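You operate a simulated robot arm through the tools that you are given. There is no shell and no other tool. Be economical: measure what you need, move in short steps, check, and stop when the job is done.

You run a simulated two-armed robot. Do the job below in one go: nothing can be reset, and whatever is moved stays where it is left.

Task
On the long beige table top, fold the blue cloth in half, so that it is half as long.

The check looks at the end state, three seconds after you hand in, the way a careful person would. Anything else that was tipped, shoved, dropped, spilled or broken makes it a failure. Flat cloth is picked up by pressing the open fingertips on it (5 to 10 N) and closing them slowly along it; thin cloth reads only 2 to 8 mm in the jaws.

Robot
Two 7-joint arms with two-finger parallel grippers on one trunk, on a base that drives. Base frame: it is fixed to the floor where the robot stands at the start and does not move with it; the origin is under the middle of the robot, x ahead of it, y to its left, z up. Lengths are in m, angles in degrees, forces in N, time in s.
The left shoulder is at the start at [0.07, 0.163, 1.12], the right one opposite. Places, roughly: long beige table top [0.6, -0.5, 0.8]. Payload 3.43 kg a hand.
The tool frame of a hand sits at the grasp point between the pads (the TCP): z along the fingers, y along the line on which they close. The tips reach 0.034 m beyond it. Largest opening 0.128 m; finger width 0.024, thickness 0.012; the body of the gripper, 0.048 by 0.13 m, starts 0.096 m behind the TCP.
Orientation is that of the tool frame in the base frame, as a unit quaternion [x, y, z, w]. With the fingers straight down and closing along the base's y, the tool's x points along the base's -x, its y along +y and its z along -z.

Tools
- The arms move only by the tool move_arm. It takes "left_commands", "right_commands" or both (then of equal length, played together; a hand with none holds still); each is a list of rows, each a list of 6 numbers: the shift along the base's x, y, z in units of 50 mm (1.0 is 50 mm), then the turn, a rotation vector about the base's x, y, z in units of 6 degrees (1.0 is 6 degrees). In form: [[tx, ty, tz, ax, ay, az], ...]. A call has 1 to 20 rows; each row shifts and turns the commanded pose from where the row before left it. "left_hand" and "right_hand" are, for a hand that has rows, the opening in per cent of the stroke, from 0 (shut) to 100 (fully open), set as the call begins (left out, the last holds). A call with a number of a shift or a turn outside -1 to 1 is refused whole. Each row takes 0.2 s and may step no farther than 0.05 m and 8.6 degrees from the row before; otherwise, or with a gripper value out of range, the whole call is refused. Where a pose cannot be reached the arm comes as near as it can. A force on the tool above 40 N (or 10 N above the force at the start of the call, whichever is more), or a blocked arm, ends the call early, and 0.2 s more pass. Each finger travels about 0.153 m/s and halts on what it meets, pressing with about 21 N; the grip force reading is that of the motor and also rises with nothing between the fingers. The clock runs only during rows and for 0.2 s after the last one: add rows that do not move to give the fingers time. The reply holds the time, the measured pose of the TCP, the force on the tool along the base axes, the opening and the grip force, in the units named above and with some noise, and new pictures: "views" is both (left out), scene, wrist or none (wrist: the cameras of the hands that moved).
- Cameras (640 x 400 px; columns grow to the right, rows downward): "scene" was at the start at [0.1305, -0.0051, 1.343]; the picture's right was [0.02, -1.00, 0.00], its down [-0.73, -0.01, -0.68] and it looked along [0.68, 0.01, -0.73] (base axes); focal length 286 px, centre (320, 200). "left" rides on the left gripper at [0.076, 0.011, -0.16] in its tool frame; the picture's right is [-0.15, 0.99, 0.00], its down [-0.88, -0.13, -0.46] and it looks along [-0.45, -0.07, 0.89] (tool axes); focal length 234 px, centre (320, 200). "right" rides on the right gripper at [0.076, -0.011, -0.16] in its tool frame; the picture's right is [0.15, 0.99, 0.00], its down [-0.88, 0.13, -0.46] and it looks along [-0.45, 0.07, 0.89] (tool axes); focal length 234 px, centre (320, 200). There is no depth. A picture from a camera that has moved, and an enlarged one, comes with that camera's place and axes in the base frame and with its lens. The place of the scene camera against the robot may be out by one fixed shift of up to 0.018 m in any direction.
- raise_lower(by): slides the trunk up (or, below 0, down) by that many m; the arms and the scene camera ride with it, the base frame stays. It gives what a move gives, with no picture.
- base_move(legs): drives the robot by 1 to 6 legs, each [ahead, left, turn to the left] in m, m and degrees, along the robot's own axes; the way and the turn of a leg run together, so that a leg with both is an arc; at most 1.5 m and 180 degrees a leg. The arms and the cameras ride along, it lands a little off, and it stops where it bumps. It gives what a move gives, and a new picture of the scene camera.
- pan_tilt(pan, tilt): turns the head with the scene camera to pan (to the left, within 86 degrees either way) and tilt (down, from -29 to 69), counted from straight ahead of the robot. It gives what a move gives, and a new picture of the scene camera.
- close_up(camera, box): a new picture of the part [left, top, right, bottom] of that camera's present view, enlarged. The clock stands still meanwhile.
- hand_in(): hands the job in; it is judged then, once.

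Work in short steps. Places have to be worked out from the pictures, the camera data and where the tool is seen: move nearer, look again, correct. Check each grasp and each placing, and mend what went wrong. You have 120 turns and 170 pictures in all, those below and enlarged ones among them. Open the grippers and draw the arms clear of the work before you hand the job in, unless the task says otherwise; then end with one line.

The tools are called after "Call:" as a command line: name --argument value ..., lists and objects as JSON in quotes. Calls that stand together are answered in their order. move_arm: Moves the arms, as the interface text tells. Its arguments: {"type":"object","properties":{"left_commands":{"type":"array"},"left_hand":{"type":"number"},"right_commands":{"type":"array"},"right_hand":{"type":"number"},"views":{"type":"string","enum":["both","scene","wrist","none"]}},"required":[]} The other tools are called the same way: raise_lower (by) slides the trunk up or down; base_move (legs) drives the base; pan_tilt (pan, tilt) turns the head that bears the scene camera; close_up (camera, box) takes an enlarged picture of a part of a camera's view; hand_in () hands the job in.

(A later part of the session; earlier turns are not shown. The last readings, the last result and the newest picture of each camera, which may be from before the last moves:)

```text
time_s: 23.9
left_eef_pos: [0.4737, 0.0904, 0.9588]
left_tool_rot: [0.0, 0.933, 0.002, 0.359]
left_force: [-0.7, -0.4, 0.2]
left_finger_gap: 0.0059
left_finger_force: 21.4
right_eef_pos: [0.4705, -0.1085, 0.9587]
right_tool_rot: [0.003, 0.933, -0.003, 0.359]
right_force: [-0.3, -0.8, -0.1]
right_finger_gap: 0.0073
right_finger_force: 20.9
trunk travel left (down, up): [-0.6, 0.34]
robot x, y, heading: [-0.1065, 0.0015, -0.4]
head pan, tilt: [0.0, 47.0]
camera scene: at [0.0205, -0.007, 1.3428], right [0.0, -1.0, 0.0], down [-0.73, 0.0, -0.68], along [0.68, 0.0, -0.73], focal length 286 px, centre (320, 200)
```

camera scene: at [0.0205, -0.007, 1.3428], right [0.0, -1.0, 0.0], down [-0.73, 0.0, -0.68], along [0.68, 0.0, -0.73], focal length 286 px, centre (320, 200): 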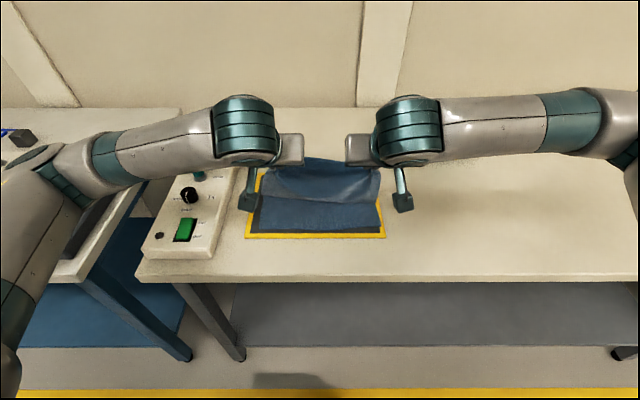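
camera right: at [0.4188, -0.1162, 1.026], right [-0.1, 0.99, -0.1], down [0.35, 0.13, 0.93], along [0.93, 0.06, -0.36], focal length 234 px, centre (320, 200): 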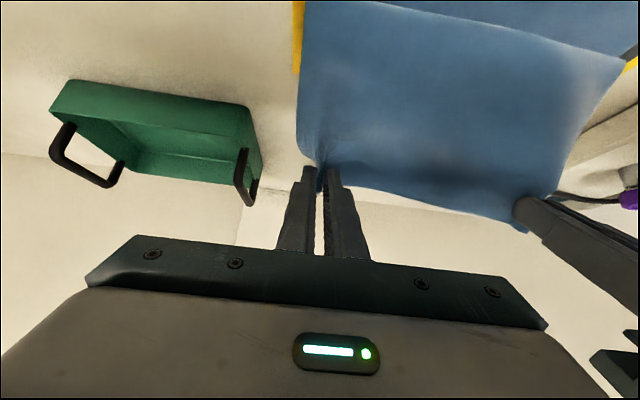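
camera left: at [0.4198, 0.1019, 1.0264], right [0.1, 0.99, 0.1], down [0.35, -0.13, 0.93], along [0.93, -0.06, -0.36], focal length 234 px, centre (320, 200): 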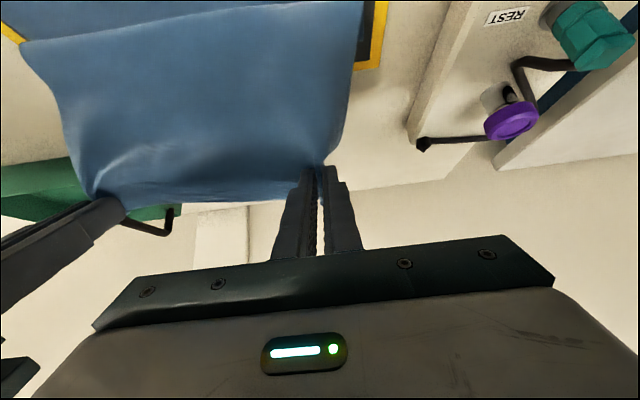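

The near edge is at about x 0.409. I lower the hands along the arc toward it, to tips around (0.43, z 0.85).

Call:
move_arm --left_commands '[[-0.3, 0.03, -0.25, 0, 0, 0], [-0.3, 0.03, -0.3, 0, 0, 0], [-0.28, 0, -0.34, 0, 0, 0], [-0.24, 0, -0.38, 0, 0, 0], [-0.2, 0, -0.4, 0, 0, 0], [0, 0, 0, 0, 0, 0]]' --right_commands '[[-0.3, 0, -0.25, 0, 0, 0], [-0.3, 0, -0.3, 0, 0, 0], [-0.28, 0, -0.34, 0, 0, 0], [-0.24, 0, -0.38, 0, 0, 0], [-0.24, 0, -0.4, 0, 0, 0], [0, 0, 0, 0, 0, 0]]'

```text
time_s: 25.3
left_eef_pos: [0.4087, 0.0934, 0.8758]
left_tool_rot: [0.0, 0.934, 0.003, 0.358]
left_force: [-0.8, -1.8, 0.0]
left_finger_gap: 0.0065
left_finger_force: 20.7
right_eef_pos: [0.4015, -0.1086, 0.8755]
right_tool_rot: [0.004, 0.933, -0.004, 0.359]
right_force: [-0.1, 2.5, -0.2]
right_finger_gap: 0.0073
right_finger_force: 20.4
trunk travel left (down, up): [-0.6, 0.34]
robot x, y, heading: [-0.1112, 0.0, -0.0]
head pan, tilt: [0.0, 47.0]
camera scene: at [0.021, -0.007, 1.3428], right [0.0, -1.0, 0.0], down [-0.73, 0.0, -0.68], along [0.68, 0.0, -0.73], focal length 286 px, centre (320, 200)
camera right: at [0.24, -0.1166, 0.9419], right [-0.1, 0.99, -0.1], down [0.35, 0.13, 0.93], along [0.93, 0.06, -0.36], focal length 234 px, centre (320, 200)
camera left: at [0.2458, 0.104, 0.9443], right [0.11, 0.99, 0.1], down [0.35, -0.13, 0.93], along [0.93, -0.06, -0.36], focal length 234 px, centre (320, 200)
```

scene: 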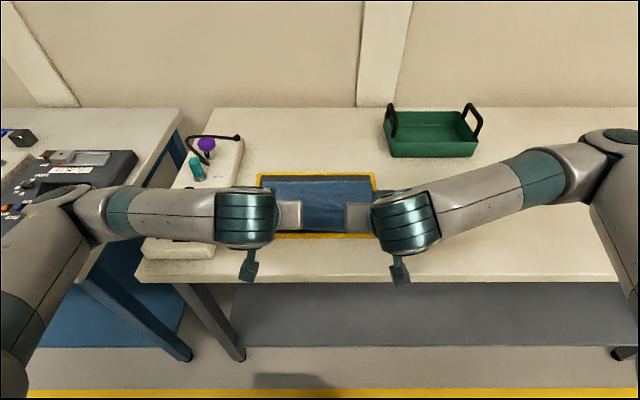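
right: 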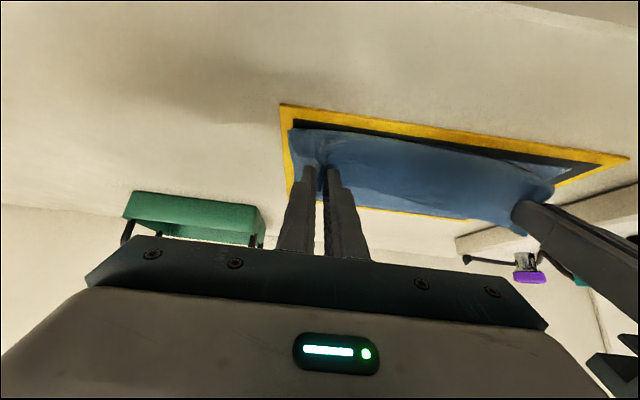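
left: 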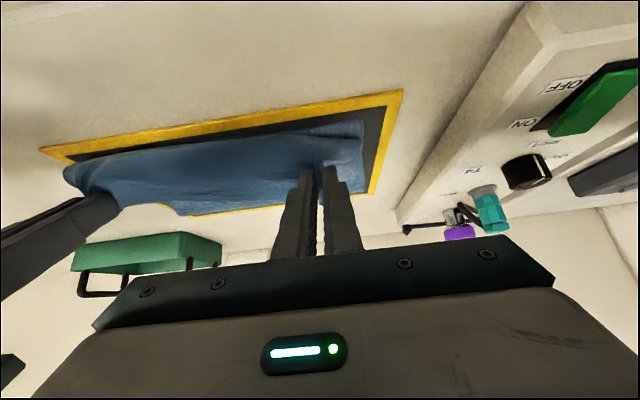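

The edge is now close to place. I enlarge the wrist views to compare the held edge with the near edge beneath.

Call:
close_up --camera "right" --box '[260, 90, 580, 250]'

Call:
close_up --camera "left" --box '[40, 80, 420, 240]'

Call:
close_up --camera "scene" --box '[220, 160, 420, 280]'

```text
2.00 times, centred on (420, 170) of right
camera zoom: at [0.24, -0.1166, 0.9419], right [-0.1, 0.99, -0.1], down [0.35, 0.13, 0.93], along [0.93, 0.06, -0.36], focal length 468 px, centre (120, 260)
```

zoom: 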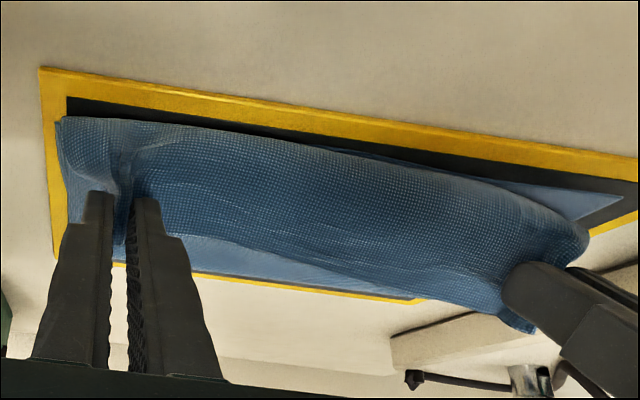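

```text
1.68 times, centred on (230, 160) of left
camera zoom: at [0.2458, 0.104, 0.9443], right [0.11, 0.99, 0.1], down [0.35, -0.13, 0.93], along [0.93, -0.06, -0.36], focal length 394 px, centre (472, 267)
```

zoom: 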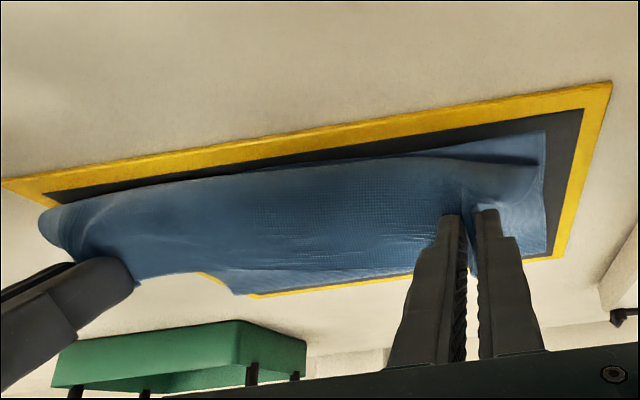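

```text
3.20 times, centred on (320, 220) of scene
camera zoom: at [0.021, -0.007, 1.3428], right [0.0, -1.0, 0.0], down [-0.73, 0.0, -0.68], along [0.68, 0.0, -0.73], focal length 917 px, centre (320, 136)
```

zoom: 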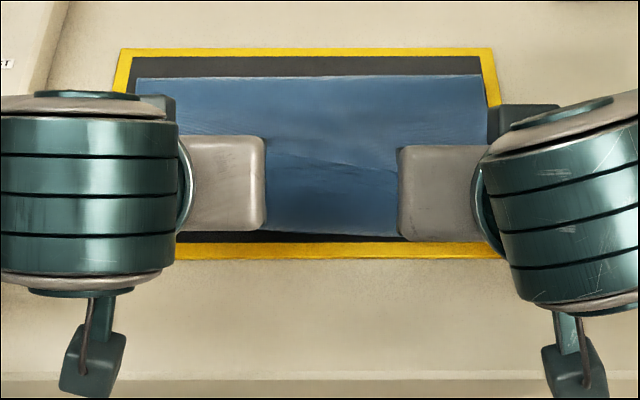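

The upper layer hangs over the lower one, with the near edge at x≈0.41 and the fold around x≈0.585. I lower the tips nearly onto the mat just inside the near edge, drawing slightly back.

Call:
move_arm --left_commands '[[-0.05, 0.02, -0.2, 0, 0, 0], [-0.05, 0.02, -0.2, 0, 0, 0], [-0.03, 0, -0.15, 0, 0, 0], [0, 0, -0.1, 0, 0, 0], [0, 0, 0, 0, 0, 0]]' --right_commands '[[-0.05, -0.02, -0.2, 0, 0, 0], [-0.05, -0.02, -0.2, 0, 0, 0], [-0.03, 0, -0.15, 0, 0, 0], [0, 0, -0.1, 0, 0, 0], [0, 0, 0, 0, 0, 0]]'

Call:
close_up --camera "right" --box '[260, 90, 580, 250]'

Call:
close_up --camera "scene" --box '[220, 160, 420, 280]'

```text
time_s: 26.5
left_eef_pos: [0.4016, 0.0958, 0.8409]
left_tool_rot: [-0.001, 0.934, 0.004, 0.358]
left_force: [-0.4, -9.0, -0.6]
left_finger_gap: 0.0069
left_finger_force: 21.4
right_eef_pos: [0.3964, -0.111, 0.8432]
right_tool_rot: [0.003, 0.934, -0.003, 0.358]
right_force: [0.4, 9.5, 0.7]
right_finger_gap: 0.0075
right_finger_force: 21.2
trunk travel left (down, up): [-0.6, 0.34]
robot x, y, heading: [-0.1071, 0.0001, -0.4]
head pan, tilt: [0.0, 47.0]
camera scene: at [0.0209, -0.007, 1.3428], right [0.0, -1.0, 0.0], down [-0.73, 0.0, -0.68], along [0.68, 0.0, -0.73], focal length 286 px, centre (320, 200)
camera right: at [0.2344, -0.119, 0.9104], right [-0.1, 0.99, -0.1], down [0.35, 0.13, 0.93], along [0.93, 0.06, -0.36], focal length 234 px, centre (320, 200)
camera left: at [0.2383, 0.1071, 0.9102], right [0.11, 0.99, 0.1], down [0.35, -0.13, 0.93], along [0.93, -0.06, -0.36], focal length 234 px, centre (320, 200)
```

scene: 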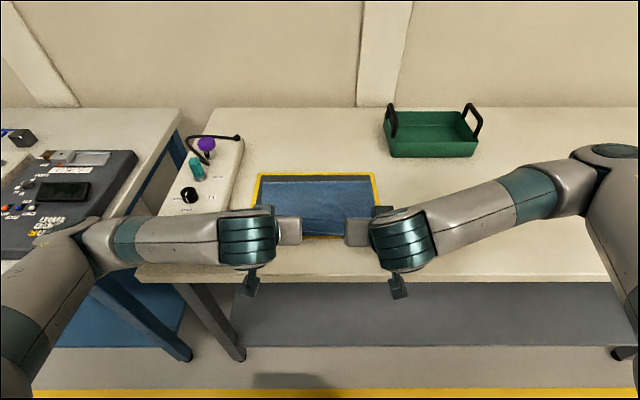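
right: 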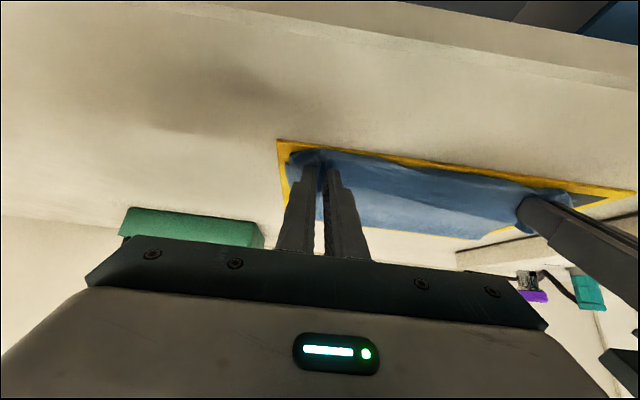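
left: 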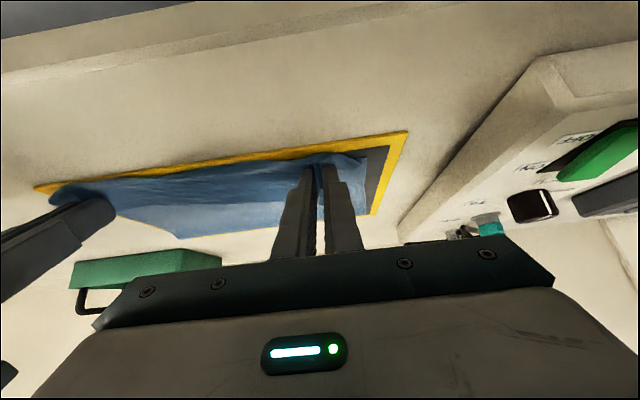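

```text
2.00 times, centred on (420, 170) of right
camera zoom: at [0.2344, -0.119, 0.9104], right [-0.1, 0.99, -0.1], down [0.35, 0.13, 0.93], along [0.93, 0.06, -0.36], focal length 468 px, centre (120, 260)
```

zoom: 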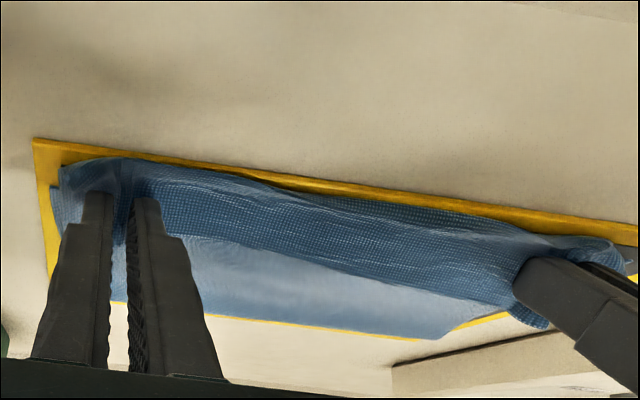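

```text
3.20 times, centred on (320, 220) of scene
camera zoom: at [0.0209, -0.007, 1.3428], right [0.0, -1.0, 0.0], down [-0.73, 0.0, -0.68], along [0.68, 0.0, -0.73], focal length 917 px, centre (320, 136)
```

zoom: 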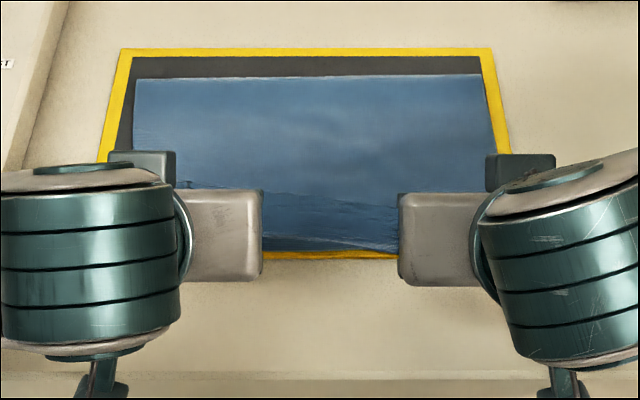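

The fold line sits about 15–20 mm short of the middle, so the upper layer is slack and bulges past the near edge. I lift the edge back up and forward to lay more cloth down on the far side before folding again.

Call:
move_arm --left_commands '[[0.1, -0.04, 0.5, 0, 0, 0], [0.4, 0, 0.6, 0, 0, 0], [0.6, 0, 0.6, 0, 0, 0], [0.8, 0, 0.4, 0, 0, 0], [0.8, 0, 0.3, 0, 0, 0], [0.8, 0, 0.2, 0, 0, 0], [0.8, 0, 0.0, 0, 0, 0], [0.6, 0, -0.1, 0, 0, 0], [0, 0, 0, 0, 0, 0]]' --right_commands '[[0.15, 0.04, 0.5, 0, 0, 0], [0.4, 0, 0.6, 0, 0, 0], [0.6, 0, 0.6, 0, 0, 0], [0.8, 0, 0.4, 0, 0, 0], [0.8, 0, 0.3, 0, 0, 0], [0.8, 0, 0.2, 0, 0, 0], [0.8, 0, 0.0, 0, 0, 0], [0.75, 0, -0.1, 0, 0, 0], [0, 0, 0, 0, 0, 0]]'

Call:
close_up --camera "scene" --box '[220, 130, 420, 250]'

```text
time_s: 28.5
left_eef_pos: [0.6446, 0.0955, 0.9665]
left_tool_rot: [0.0, 0.934, 0.002, 0.358]
left_force: [0.4, -7.9, 0.0]
left_finger_gap: 0.0068
left_finger_force: 21.0
right_eef_pos: [0.6525, -0.1099, 0.9662]
right_tool_rot: [0.003, 0.933, -0.003, 0.359]
right_force: [-0.4, 7.4, 0.3]
right_finger_gap: 0.0074
right_finger_force: 21.0
trunk travel left (down, up): [-0.6, 0.34]
robot x, y, heading: [-0.1086, -0.0025, -0.2]
head pan, tilt: [0.0, 47.0]
camera scene: at [0.0201, -0.007, 1.3429], right [0.0, -1.0, 0.0], down [-0.73, 0.0, -0.68], along [0.68, 0.0, -0.73], focal length 286 px, centre (320, 200)
camera right: at [0.4896, -0.1191, 1.0322], right [-0.1, 0.99, -0.1], down [0.35, 0.13, 0.93], along [0.93, 0.06, -0.36], focal length 234 px, centre (320, 200)
camera left: at [0.4822, 0.1066, 1.0355], right [0.11, 0.99, 0.1], down [0.35, -0.13, 0.93], along [0.93, -0.06, -0.36], focal length 234 px, centre (320, 200)
```

scene: 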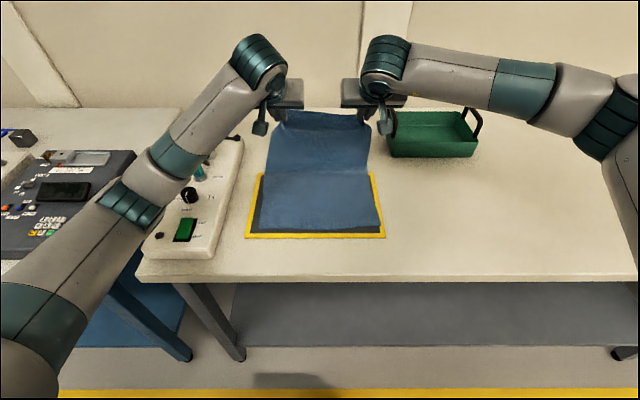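
right: 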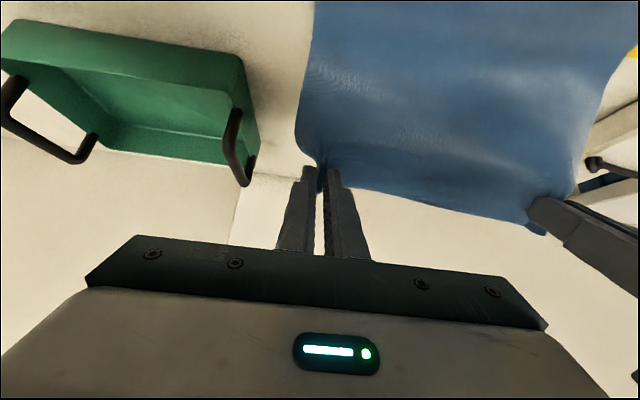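
left: 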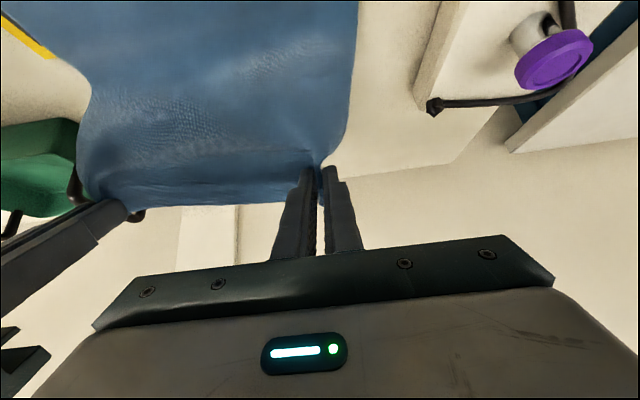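

```text
3.20 times, centred on (320, 190) of scene
camera zoom: at [0.0201, -0.007, 1.3429], right [0.0, -1.0, 0.0], down [-0.73, 0.0, -0.68], along [0.68, 0.0, -0.73], focal length 917 px, centre (320, 232)
```

zoom: 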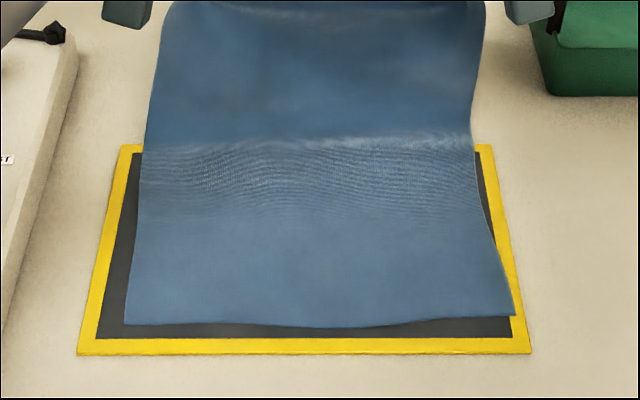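

The cloth is flat to x≈0.613 now, and its near edge is at about 0.42 on the mat, which makes 0.613 the right fold line. I fold again along a tighter arc without pulling, tilting the hands a little more.

Call:
move_arm --left_commands '[[-0.45, -0.02, 0.15, 0, -0.5, 0], [-0.45, -0.02, 0.15, 0, -0.5, 0], [-0.45, 0, 0.05, 0, -0.5, 0], [-0.45, 0, 0.05, 0, -0.5, 0], [-0.45, 0, -0.1, 0, 0, 0], [-0.45, 0, -0.1, 0, 0, 0], [-0.38, 0, -0.3, 0, 0, 0], [-0.38, 0, -0.3, 0, 0, 0], [-0.25, 0, -0.4, 0, 0, 0], [-0.25, 0, -0.4, 0, 0, 0], [-0.2, 0, -0.45, 0, 0, 0], [-0.2, 0, -0.45, 0, 0, 0], [0, 0, 0, 0, 0, 0]]' --right_commands '[[-0.48, 0.02, 0.15, 0, -0.5, 0], [-0.48, 0.02, 0.15, 0, -0.5, 0], [-0.48, 0, 0.05, 0, -0.5, 0], [-0.48, 0, 0.05, 0, -0.5, 0], [-0.48, 0, -0.1, 0, 0, 0], [-0.48, 0, -0.1, 0, 0, 0], [-0.4, 0, -0.3, 0, 0, 0], [-0.4, 0, -0.3, 0, 0, 0], [-0.29, 0, -0.4, 0, 0, 0], [-0.29, 0, -0.4, 0, 0, 0], [-0.25, 0, -0.45, 0, 0, 0], [-0.25, 0, -0.45, 0, 0, 0], [0, 0, 0, 0, 0, 0]]'

Call:
close_up --camera "right" --box '[260, 90, 580, 250]'

Call:
close_up --camera "scene" --box '[220, 160, 420, 280]'

```text
time_s: 31.3
left_eef_pos: [0.4275, 0.092, 0.8615]
left_tool_rot: [-0.001, 0.891, 0.003, 0.454]
left_force: [0.1, 0.0, -1.4]
left_finger_gap: 0.0063
left_finger_force: 20.7
right_eef_pos: [0.4142, -0.1066, 0.8638]
right_tool_rot: [0.003, 0.891, -0.002, 0.454]
right_force: [0.2, -0.3, -0.1]
right_finger_gap: 0.0074
right_finger_force: 21.2
trunk travel left (down, up): [-0.6, 0.34]
robot x, y, heading: [-0.1097, 0.0009, -0.2]
head pan, tilt: [0.0, 47.0]
camera scene: at [0.0211, -0.007, 1.3428], right [0.0, -1.0, 0.0], down [-0.73, 0.0, -0.68], along [0.68, 0.0, -0.73], focal length 286 px, centre (320, 200)
camera right: at [0.2412, -0.1155, 0.8954], right [-0.08, 0.99, -0.12], down [0.15, 0.13, 0.98], along [0.99, 0.06, -0.16], focal length 234 px, centre (320, 200)
camera left: at [0.2544, 0.1025, 0.8956], right [0.08, 0.99, 0.12], down [0.15, -0.13, 0.98], along [0.99, -0.06, -0.16], focal length 234 px, centre (320, 200)
```

scene: 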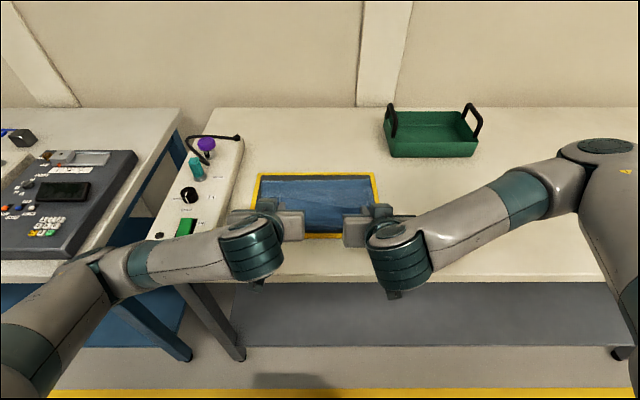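
right: 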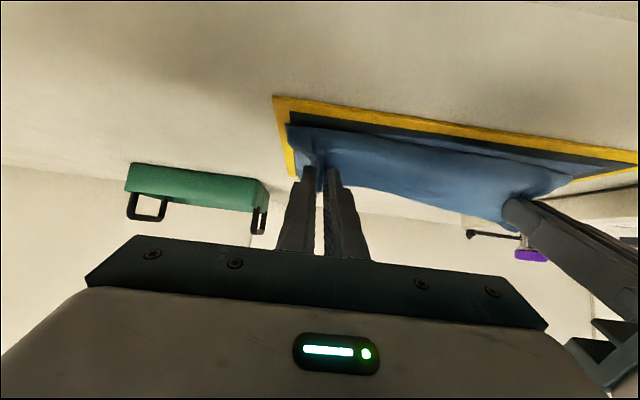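
left: 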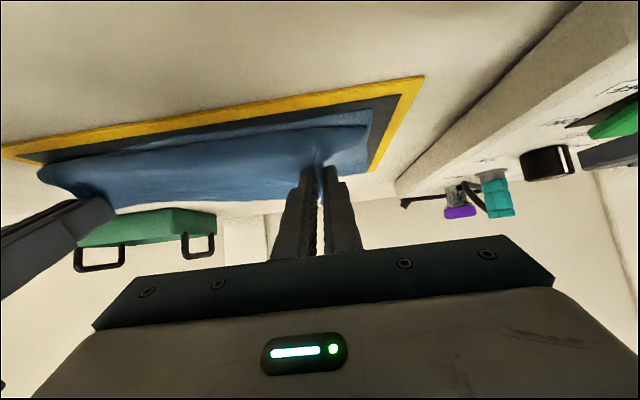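

```text
2.00 times, centred on (420, 170) of right
camera zoom: at [0.2412, -0.1155, 0.8954], right [-0.08, 0.99, -0.12], down [0.15, 0.13, 0.98], along [0.99, 0.06, -0.16], focal length 468 px, centre (120, 260)
```

zoom: 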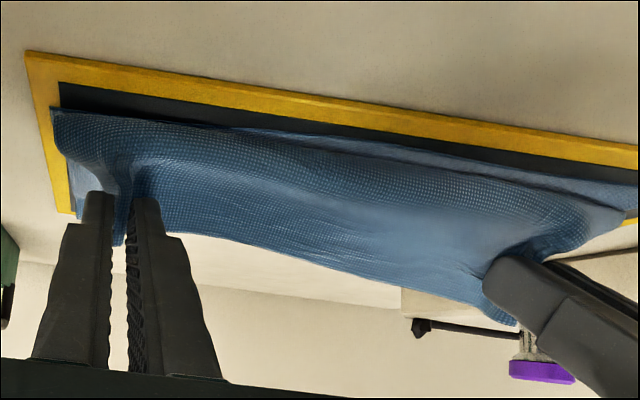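

```text
3.20 times, centred on (320, 220) of scene
camera zoom: at [0.0211, -0.007, 1.3428], right [0.0, -1.0, 0.0], down [-0.73, 0.0, -0.68], along [0.68, 0.0, -0.73], focal length 917 px, centre (320, 136)
```

zoom: 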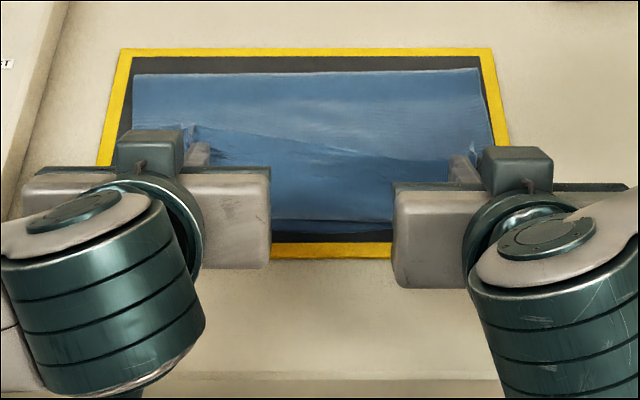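

The fold now sits farther out and the two layers nearly line up. I lower until just above the lower layer.

Call:
move_arm --left_commands '[[0, 0, -0.15, 0, 0, 0], [0, 0, -0.15, 0, 0, 0], [0, 0, -0.12, 0, 0, 0], [0, 0, 0, 0, 0, 0]]' --right_commands '[[0, 0, -0.16, 0, 0, 0], [0, 0, -0.16, 0, 0, 0], [0, 0, -0.14, 0, 0, 0], [0, 0, 0, 0, 0, 0]]' --views "none"

Call:
close_up --camera "right" --box '[260, 90, 580, 250]'

Call:
close_up --camera "left" --box '[40, 80, 420, 240]'

```text
time_s: 32.3
left_eef_pos: [0.4277, 0.0917, 0.8405]
left_tool_rot: [-0.001, 0.891, 0.003, 0.453]
left_force: [0.0, -1.7, -0.9]
left_finger_gap: 0.0064
left_finger_force: 21.2
right_eef_pos: [0.4137, -0.1075, 0.8393]
right_tool_rot: [0.004, 0.891, -0.002, 0.454]
right_force: [0.2, 1.2, 0.8]
right_finger_gap: 0.0072
right_finger_force: 21.3
trunk travel left (down, up): [-0.6, 0.34]
robot x, y, heading: [-0.1119, 0.0011, -0.3]
head pan, tilt: [0.0, 47.0]
```

```text
2.00 times, centred on (420, 170) of right
camera zoom: at [0.2407, -0.1159, 0.8712], right [-0.08, 0.99, -0.12], down [0.15, 0.13, 0.98], along [0.99, 0.06, -0.16], focal length 468 px, centre (120, 260)
```

zoom: 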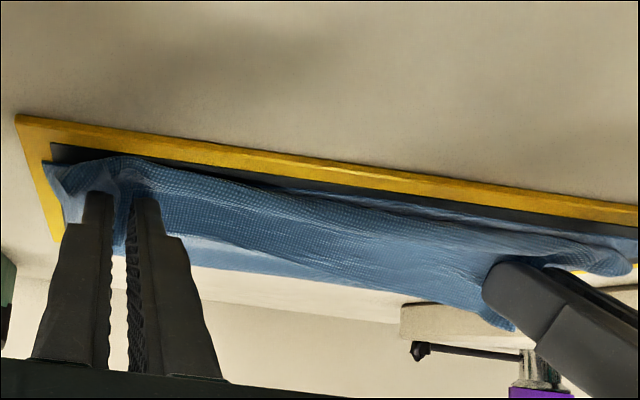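

```text
1.68 times, centred on (230, 160) of left
camera zoom: at [0.2549, 0.1029, 0.8742], right [0.08, 0.99, 0.12], down [0.15, -0.13, 0.98], along [0.99, -0.06, -0.16], focal length 394 px, centre (472, 267)
```

zoom: 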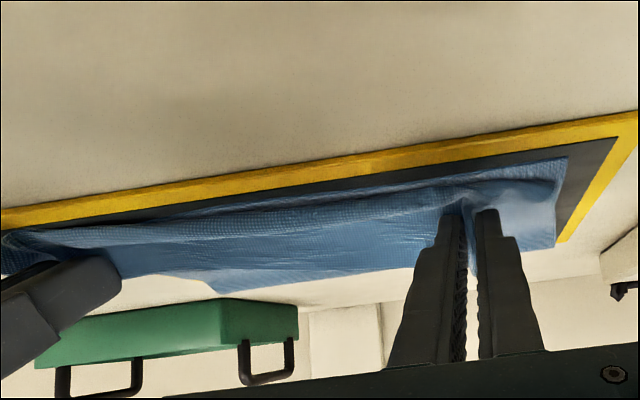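

There's still slack rolled in front of the tips. I draw both hands back about 20 mm to lay the edge out flat over the near edge.

Call:
move_arm --left_commands '[[-0.15, 0.02, 0, 0, 0, 0], [-0.15, 0.02, 0, 0, 0, 0], [-0.15, 0, 0, 0, 0, 0], [0, 0, 0, 0, 0, 0]]' --right_commands '[[-0.15, -0.02, 0, 0, 0, 0], [-0.15, -0.02, 0, 0, 0, 0], [-0.1, 0, 0, 0, 0, 0], [0, 0, 0, 0, 0, 0]]' --views "none"

Call:
close_up --camera "right" --box '[260, 90, 580, 250]'

Call:
close_up --camera "scene" --box '[220, 160, 420, 280]'

```text
time_s: 33.3
left_eef_pos: [0.4062, 0.0936, 0.8411]
left_tool_rot: [-0.001, 0.891, 0.003, 0.454]
left_force: [-0.3, -4.2, -0.4]
left_finger_gap: 0.0064
left_finger_force: 20.4
right_eef_pos: [0.3955, -0.1083, 0.839]
right_tool_rot: [0.003, 0.891, -0.003, 0.454]
right_force: [-0.3, 3.9, 0.4]
right_finger_gap: 0.0073
right_finger_force: 21.3
trunk travel left (down, up): [-0.6, 0.34]
robot x, y, heading: [-0.1079, 0.0022, -0.3]
head pan, tilt: [0.0, 47.0]
```

```text
2.00 times, centred on (420, 170) of right
camera zoom: at [0.2225, -0.1171, 0.8717], right [-0.08, 0.99, -0.12], down [0.15, 0.13, 0.98], along [0.99, 0.06, -0.16], focal length 468 px, centre (120, 260)
```

zoom: 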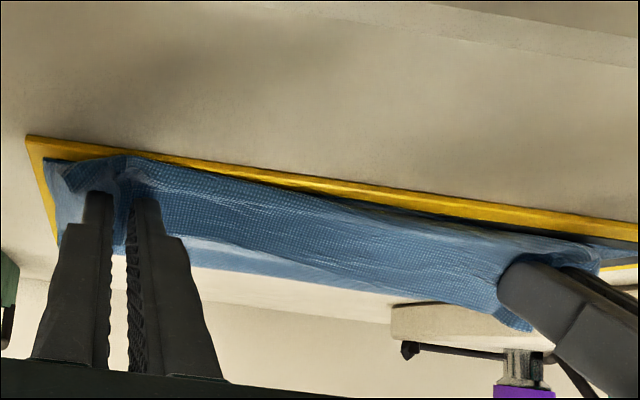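

```text
3.20 times, centred on (320, 220) of scene
camera zoom: at [0.0211, -0.007, 1.3427], right [0.0, -1.0, 0.0], down [-0.73, 0.0, -0.68], along [0.68, 0.0, -0.73], focal length 917 px, centre (320, 136)
```

zoom: 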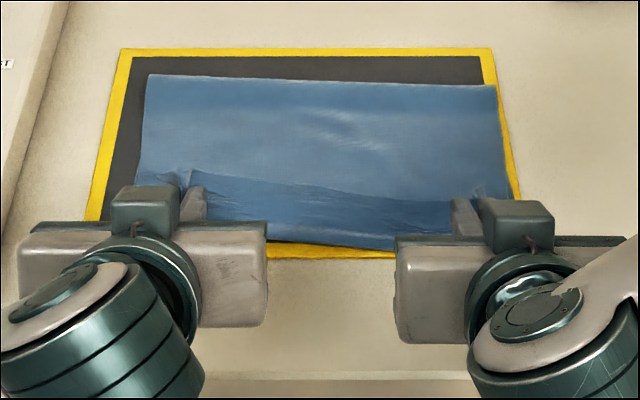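

Drawing back only drags the whole cloth, so the fold line is still too near. I lift again, farther forward and lower, so more cloth lies down before re-folding.

Call:
move_arm --left_commands '[[0.3, -0.03, 0.3, 0, 0, 0], [0.5, 0, 0.5, 0, 0, 0], [0.6, 0, 0.5, 0, 0, 0], [0.7, 0, 0.4, 0, 0, 0], [0.7, 0, 0.3, 0, 0, 0], [0.8, 0, 0.1, 0, 0, 0], [0.8, 0, -0.1, 0, 0, 0], [0.7, 0, -0.3, 0, 0, 0], [0.5, 0, -0.3, 0, 0, 0], [0, 0, 0, 0, 0, 0]]' --right_commands '[[0.35, 0.03, 0.3, 0, 0, 0], [0.5, 0, 0.5, 0, 0, 0], [0.6, 0, 0.5, 0, 0, 0], [0.75, 0, 0.4, 0, 0, 0], [0.75, 0, 0.3, 0, 0, 0], [0.85, 0, 0.1, 0, 0, 0], [0.85, 0, -0.1, 0, 0, 0], [0.75, 0, -0.3, 0, 0, 0], [0.6, 0, -0.3, 0, 0, 0], [0, 0, 0, 0, 0, 0]]' --views "scene"

Call:
close_up --camera "scene" --box '[220, 130, 420, 250]'

```text
time_s: 35.5
left_eef_pos: [0.6767, 0.0986, 0.9259]
left_tool_rot: [-0.003, 0.887, 0.004, 0.462]
left_force: [-0.9, -1.6, -0.5]
left_finger_gap: 0.0063
left_finger_force: 21.0
right_eef_pos: [0.6822, -0.1026, 0.9224]
right_tool_rot: [0.002, 0.888, -0.003, 0.46]
right_force: [0.2, 0.6, 0.3]
right_finger_gap: 0.0073
right_finger_force: 20.9
trunk travel left (down, up): [-0.6, 0.34]
robot x, y, heading: [-0.109, 0.0014, 0.0]
head pan, tilt: [0.0, 47.0]
camera scene: at [0.0041, -0.0041, 1.3454], right [0.0, -1.0, 0.0], down [-0.72, 0.0, -0.69], along [0.69, 0.0, -0.72], focal length 286 px, centre (320, 200)
```

scene: 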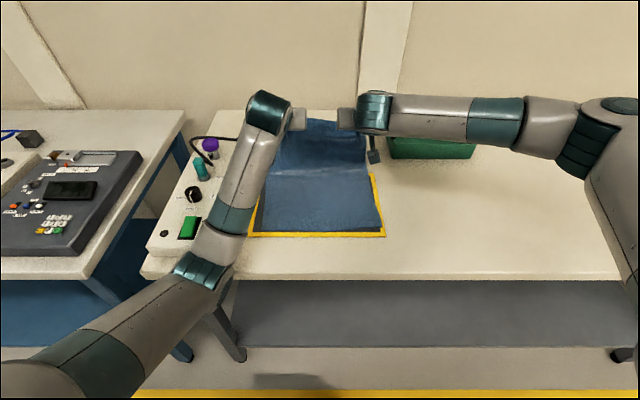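

```text
3.20 times, centred on (320, 190) of scene
camera zoom: at [0.0041, -0.0041, 1.3454], right [0.0, -1.0, 0.0], down [-0.72, 0.0, -0.69], along [0.69, 0.0, -0.72], focal length 917 px, centre (320, 232)
```

zoom: 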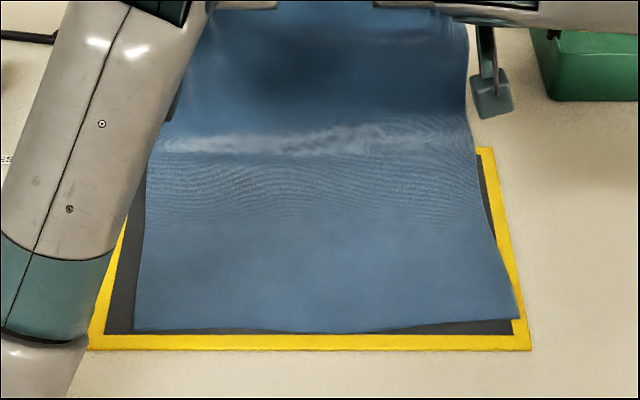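

The scene camera reads tilted and shifted back by about 17 mm, and the left elbow has swung low. An arm link may be leaning on the table, so I carefully retrace the move up and back and look again.

Call:
move_arm --left_commands '[[-0.3, 0, 0.3, 0, 0, 0], [-0.4, 0, 0.3, 0, 0, 0], [0, 0, 0, 0, 0, 0]]' --right_commands '[[-0.3, 0, 0.3, 0, 0, 0], [-0.4, 0, 0.3, 0, 0, 0], [0, 0, 0, 0, 0, 0]]'

```text
time_s: 36.3
left_eef_pos: [0.6363, 0.1053, 0.9536]
left_tool_rot: [-0.006, 0.888, 0.006, 0.461]
left_force: [-0.1, -4.1, -0.9]
left_finger_gap: 0.0064
left_finger_force: 20.9
right_eef_pos: [0.646, -0.097, 0.9541]
right_tool_rot: [-0.001, 0.887, -0.003, 0.461]
right_force: [0.1, 4.5, 0.5]
right_finger_gap: 0.0076
right_finger_force: 21.1
trunk travel left (down, up): [-0.6, 0.34]
robot x, y, heading: [-0.1128, -0.0009, 0.2]
head pan, tilt: [0.0, 47.0]
camera scene: at [0.0013, -0.001, 1.3447], right [0.0, -1.0, 0.0], down [-0.72, -0.01, -0.69], along [0.69, 0.0, -0.72], focal length 286 px, centre (320, 200)
camera right: at [0.4726, -0.107, 0.9818], right [-0.08, 0.99, -0.13], down [0.13, 0.14, 0.98], along [0.99, 0.06, -0.14], focal length 234 px, centre (320, 200)
camera left: at [0.4619, 0.1144, 0.984], right [0.07, 0.99, 0.13], down [0.14, -0.13, 0.98], along [0.99, -0.05, -0.15], focal length 234 px, centre (320, 200)
```

scene: 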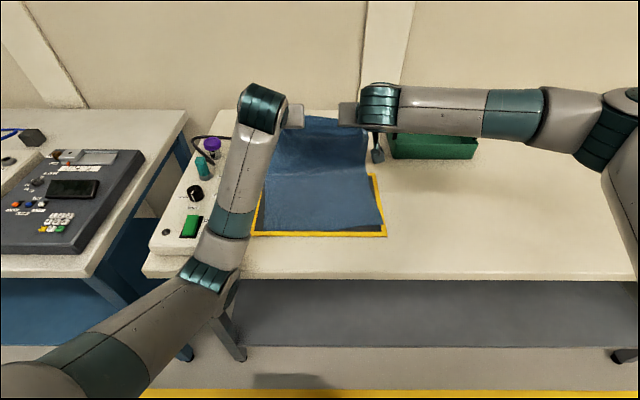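
right: 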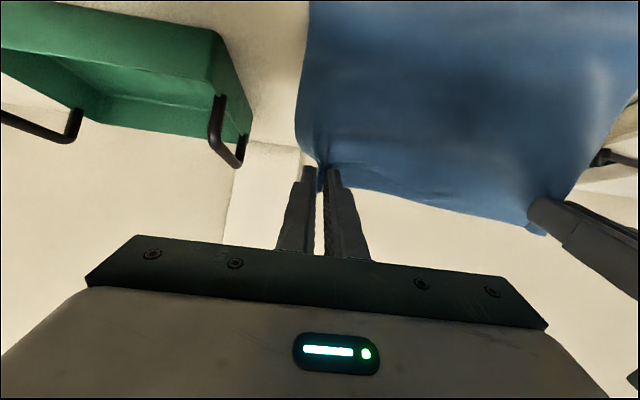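
left: 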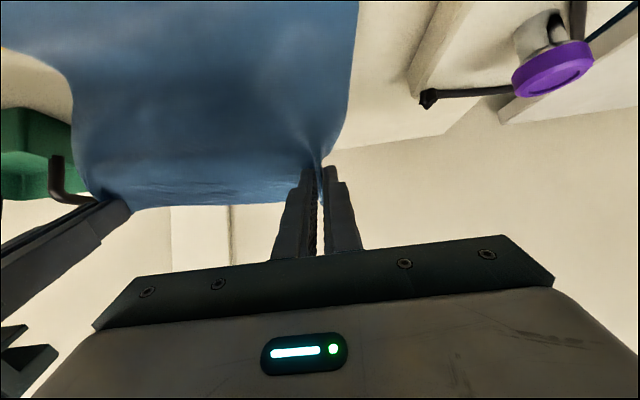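

The tilt remains; the left elbow appears to be leaning on the table's front edge. I carry on back along the fold arc in small steps so the elbow swings out, watching the camera pose.

Call:
move_arm --left_commands '[[-0.4, -0.05, 0.1, 0, 0, 0], [-0.4, -0.05, 0.05, 0, 0, 0], [0, 0, 0, 0, 0, 0]]' --right_commands '[[-0.4, -0.05, 0.1, 0, 0, 0], [-0.4, -0.05, 0.05, 0, 0, 0], [0, 0, 0, 0, 0, 0]]' --views "scene"

```text
time_s: 37.1
left_eef_pos: [0.5962, 0.0902, 0.9613]
left_tool_rot: [-0.003, 0.888, 0.004, 0.46]
left_force: [-0.5, -0.5, 0.1]
left_finger_gap: 0.006
left_finger_force: 21.3
right_eef_pos: [0.6056, -0.1089, 0.9582]
right_tool_rot: [0.002, 0.887, -0.003, 0.461]
right_force: [-0.6, 1.3, -0.1]
right_finger_gap: 0.0074
right_finger_force: 20.4
trunk travel left (down, up): [-0.6, 0.34]
robot x, y, heading: [-0.1098, 0.0008, 0.1]
head pan, tilt: [0.0, 47.0]
camera scene: at [0.0016, -0.0055, 1.3445], right [0.0, -1.0, 0.0], down [-0.72, 0.0, -0.69], along [0.69, 0.0, -0.72], focal length 286 px, centre (320, 200)
```

scene: 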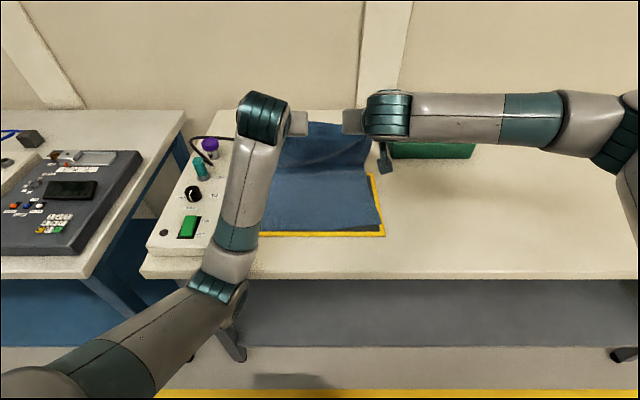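

The elbow hangs in front of the table edge because of the strong tilt. I untilt both hands by 18° with the tips held in place, so the wrists and elbow rise, and check.

Call:
move_arm --left_commands '[[0.06, 0, 0.05, 0, 1, 0], [0.06, 0, 0.05, 0, 1, 0], [0.06, 0, 0.05, 0, 1, 0], [0, 0, 0, 0, 0, 0]]' --right_commands '[[0.06, 0, 0.05, 0, 1, 0], [0.06, 0, 0.05, 0, 1, 0], [0.06, 0, 0.05, 0, 1, 0], [0, 0, 0, 0, 0, 0]]' --views "scene"

```text
time_s: 38.1
left_eef_pos: [0.6201, 0.0853, 0.9565]
left_tool_rot: [-0.001, 0.951, 0.002, 0.308]
left_force: [-0.4, 0.6, 0.5]
left_finger_gap: 0.0026
left_finger_force: 20.8
right_eef_pos: [0.6297, -0.1139, 0.9542]
right_tool_rot: [0.004, 0.951, -0.003, 0.309]
right_force: [0.5, 0.1, -0.2]
right_finger_gap: 0.0071
right_finger_force: 21.1
trunk travel left (down, up): [-0.6, 0.34]
robot x, y, heading: [-0.1098, -0.0011, -0.4]
head pan, tilt: [0.0, 47.0]
camera scene: at [0.0223, -0.0072, 1.3425], right [0.0, -1.0, 0.0], down [-0.73, 0.0, -0.68], along [0.68, 0.0, -0.73], focal length 286 px, centre (320, 200)
```

scene: 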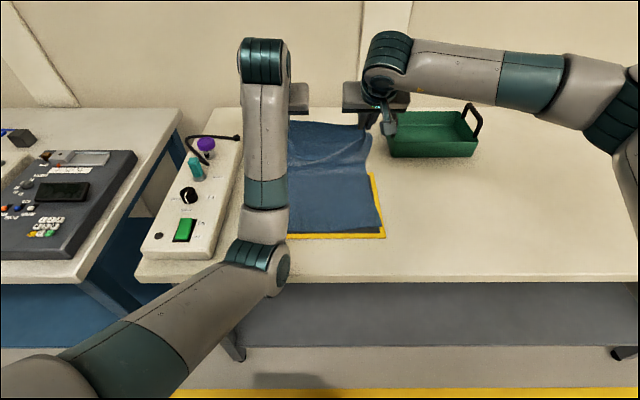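

The robot is upright again and the box sits where it was. But the left gap dropped to 2.6 mm, so I check the left grip.

Call:
close_up --camera "left" --box '[0, 0, 640, 400]'

Call:
close_up --camera "right" --box '[200, 0, 640, 275]'

```text
1.00 times, centred on (320, 200) of left
camera zoom: at [0.4655, 0.0961, 1.0413], right [0.12, 0.99, 0.09], down [0.45, -0.13, 0.88], along [0.89, -0.06, -0.46], focal length 234 px, centre (320, 200)
```

zoom: 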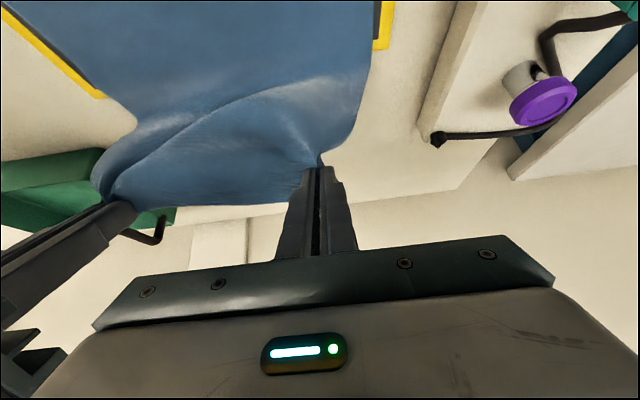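

```text
1.45 times, centred on (420, 138) of right
camera zoom: at [0.4749, -0.1215, 1.0389], right [-0.11, 0.99, -0.09], down [0.45, 0.13, 0.88], along [0.89, 0.06, -0.46], focal length 341 px, centre (174, 291)
```

zoom: 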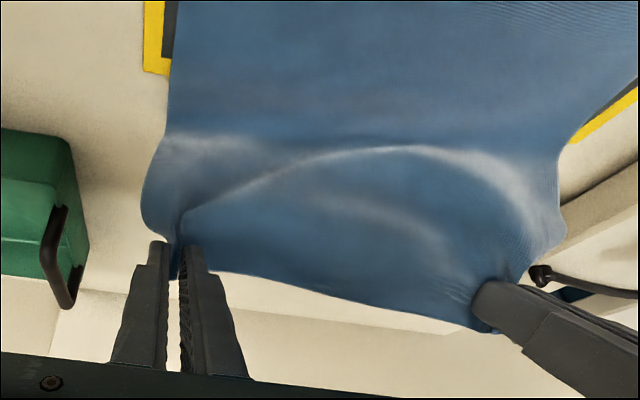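

The left hand still holds a thinner pinch. From here I'll do the x-travel mainly by driving the base, with the arms extended. First I untilt a bit more and move forward and down, to lay cloth past the fold line.

Call:
move_arm --left_commands '[[0.3, 0.02, -0.05, 0, 1, 0], [0.3, 0.02, -0.1, 0, 1, 0], [0.3, 0, -0.15, 0, 0, 0], [0.3, 0, -0.2, 0, 0, 0], [0, 0, 0, 0, 0, 0]]' --right_commands '[[0.3, 0.02, -0.05, 0, 1, 0], [0.3, 0.02, -0.1, 0, 1, 0], [0.3, 0, -0.15, 0, 0, 0], [0.3, 0, -0.2, 0, 0, 0], [0, 0, 0, 0, 0, 0]]' --views "scene"

Call:
close_up --camera "right" --box '[200, 0, 640, 275]'

```text
time_s: 39.3
left_eef_pos: [0.6793, 0.0874, 0.9314]
left_tool_rot: [-0.001, 0.978, 0.003, 0.208]
left_force: [-0.3, -0.8, 0.2]
left_finger_gap: 0.0026
left_finger_force: 21.6
right_eef_pos: [0.6899, -0.1096, 0.9327]
right_tool_rot: [0.003, 0.978, -0.004, 0.208]
right_force: [-0.4, 0.5, -0.2]
right_finger_gap: 0.0071
right_finger_force: 20.9
trunk travel left (down, up): [-0.6, 0.34]
robot x, y, heading: [-0.1094, 0.0021, -0.2]
head pan, tilt: [0.0, 47.0]
camera scene: at [0.0203, -0.0072, 1.3429], right [0.0, -1.0, 0.0], down [-0.73, 0.0, -0.68], along [0.68, 0.0, -0.73], focal length 286 px, centre (320, 200)
```

scene: 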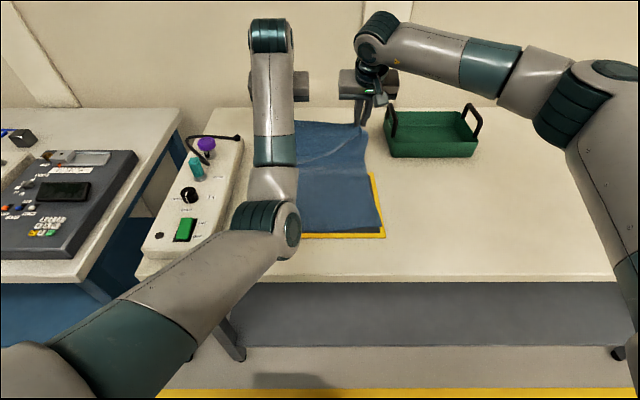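

```text
1.45 times, centred on (420, 138) of right
camera zoom: at [0.5554, -0.119, 1.0454], right [-0.13, 0.99, -0.07], down [0.62, 0.13, 0.77], along [0.77, 0.06, -0.63], focal length 341 px, centre (174, 291)
```

zoom: 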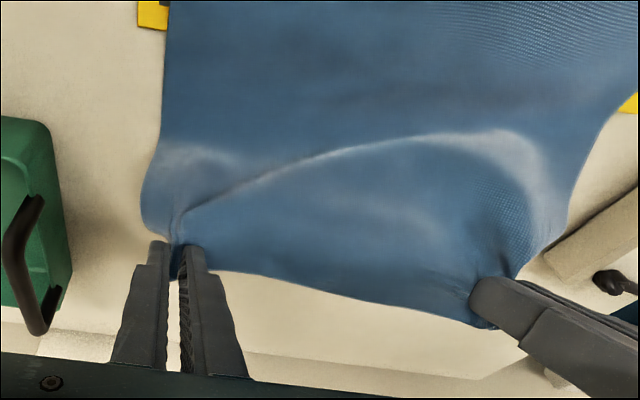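

The cloth now lies flat to about x 0.63 and both hands hold. I raise slightly, then carry the edge back by driving the base 0.13 m.

Call:
move_arm --left_commands '[[0, 0, 0.35, 0, 0, 0], [0, 0, 0.35, 0, 0, 0], [0, 0, 0, 0, 0, 0]]' --right_commands '[[0, 0, 0.35, 0, 0, 0], [0, 0, 0.35, 0, 0, 0], [0, 0, 0, 0, 0, 0]]' --views "none"

Call:
base_move --legs '[[-0.13, 0, 0]]'

```text
time_s: 40.1
left_eef_pos: [0.6799, 0.0893, 0.9649]
left_tool_rot: [0.001, 0.978, 0.003, 0.207]
left_force: [0.2, -0.1, -1.0]
left_finger_gap: 0.0025
left_finger_force: 20.8
right_eef_pos: [0.6899, -0.1083, 0.964]
right_tool_rot: [0.003, 0.978, -0.004, 0.208]
right_force: [0.6, 0.8, 0.5]
right_finger_gap: 0.0074
right_finger_force: 20.7
trunk travel left (down, up): [-0.6, 0.34]
robot x, y, heading: [-0.1105, 0.0004, -0.4]
head pan, tilt: [0.0, 47.0]
```

```text
time_s: 41.4
left_eef_pos: [0.55, 0.0891, 0.9651]
left_tool_rot: [0.0, 0.978, 0.003, 0.208]
left_force: [0.9, -0.4, 0.1]
left_finger_gap: 0.0026
left_finger_force: 21.2
right_eef_pos: [0.5603, -0.1084, 0.9633]
right_tool_rot: [0.002, 0.978, -0.004, 0.208]
right_force: [-0.1, 0.1, -0.6]
right_finger_gap: 0.0074
right_finger_force: 21.1
trunk travel left (down, up): [-0.6, 0.34]
robot x, y, heading: [-0.2382, -0.0008, -0.1]
head pan, tilt: [0.0, 47.0]
camera scene: at [-0.1084, -0.0066, 1.3427], right [0.0, -1.0, 0.0], down [-0.73, 0.0, -0.68], along [0.68, 0.0, -0.73], focal length 286 px, centre (320, 200)
```

scene: 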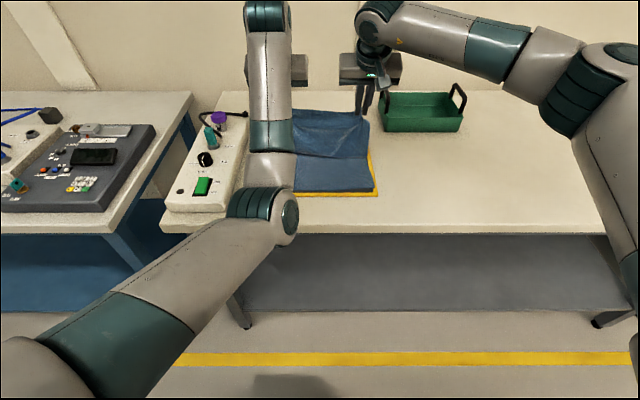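

Holding well. I lower 30 mm, even out the right hand by 20 mm in x, and drive back another 0.06 m.

Call:
move_arm --left_commands '[[-0.1, 0, -0.2, 0, -1, 0], [-0.1, 0, -0.2, 0, -1, 0], [0, 0, -0.2, 0, 0, 0], [0, 0, 0, 0, 0, 0]]' --right_commands '[[-0.25, 0, -0.2, 0, -1, 0], [-0.25, 0, -0.2, 0, -1, 0], [-0.1, 0, -0.2, 0, 0, 0], [0, 0, 0, 0, 0, 0]]' --views "none"

Call:
base_move --legs '[[-0.06, 0, 0]]'

Call:
close_up --camera "right" --box '[200, 0, 640, 275]'

```text
time_s: 42.4
left_eef_pos: [0.541, 0.0901, 0.9377]
left_tool_rot: [0.0, 0.951, 0.004, 0.31]
left_force: [-0.2, -0.1, 0.0]
left_finger_gap: 0.0021
left_finger_force: 21.1
right_eef_pos: [0.5309, -0.1065, 0.9359]
right_tool_rot: [0.003, 0.951, -0.004, 0.309]
right_force: [0.6, 0.1, 0.5]
right_finger_gap: 0.0073
right_finger_force: 21.0
trunk travel left (down, up): [-0.6, 0.34]
robot x, y, heading: [-0.236, -0.0009, 0.0]
head pan, tilt: [0.0, 47.0]
```

```text
time_s: 43.3
left_eef_pos: [0.4791, 0.0915, 0.9371]
left_tool_rot: [-0.003, 0.951, 0.003, 0.309]
left_force: [-0.2, -0.7, -0.2]
left_finger_gap: 0.0023
left_finger_force: 20.9
right_eef_pos: [0.4691, -0.1039, 0.9373]
right_tool_rot: [0.0, 0.951, -0.003, 0.31]
right_force: [-0.4, 0.3, -0.6]
right_finger_gap: 0.0074
right_finger_force: 21.1
trunk travel left (down, up): [-0.6, 0.34]
robot x, y, heading: [-0.2993, -0.0009, -0.2]
head pan, tilt: [0.0, 47.0]
camera scene: at [-0.1699, -0.0062, 1.3428], right [0.0, -1.0, 0.0], down [-0.73, 0.0, -0.68], along [0.68, 0.0, -0.73], focal length 286 px, centre (320, 200)
```

scene: 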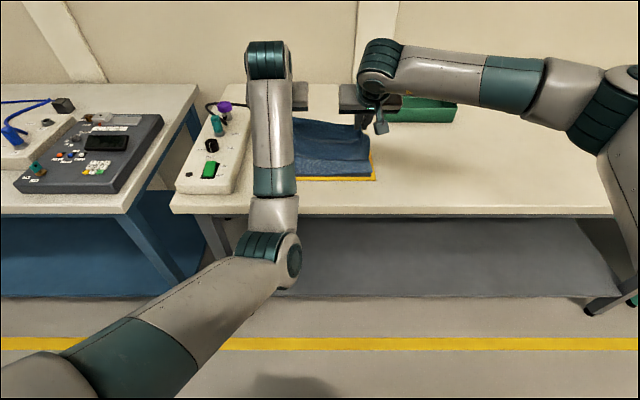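

```text
1.45 times, centred on (420, 138) of right
camera zoom: at [0.3145, -0.1139, 1.02], right [-0.11, 0.99, -0.09], down [0.44, 0.13, 0.89], along [0.89, 0.06, -0.45], focal length 341 px, centre (174, 291)
```

zoom: 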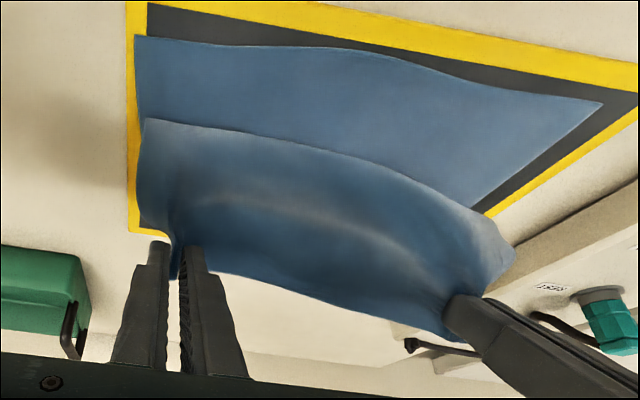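

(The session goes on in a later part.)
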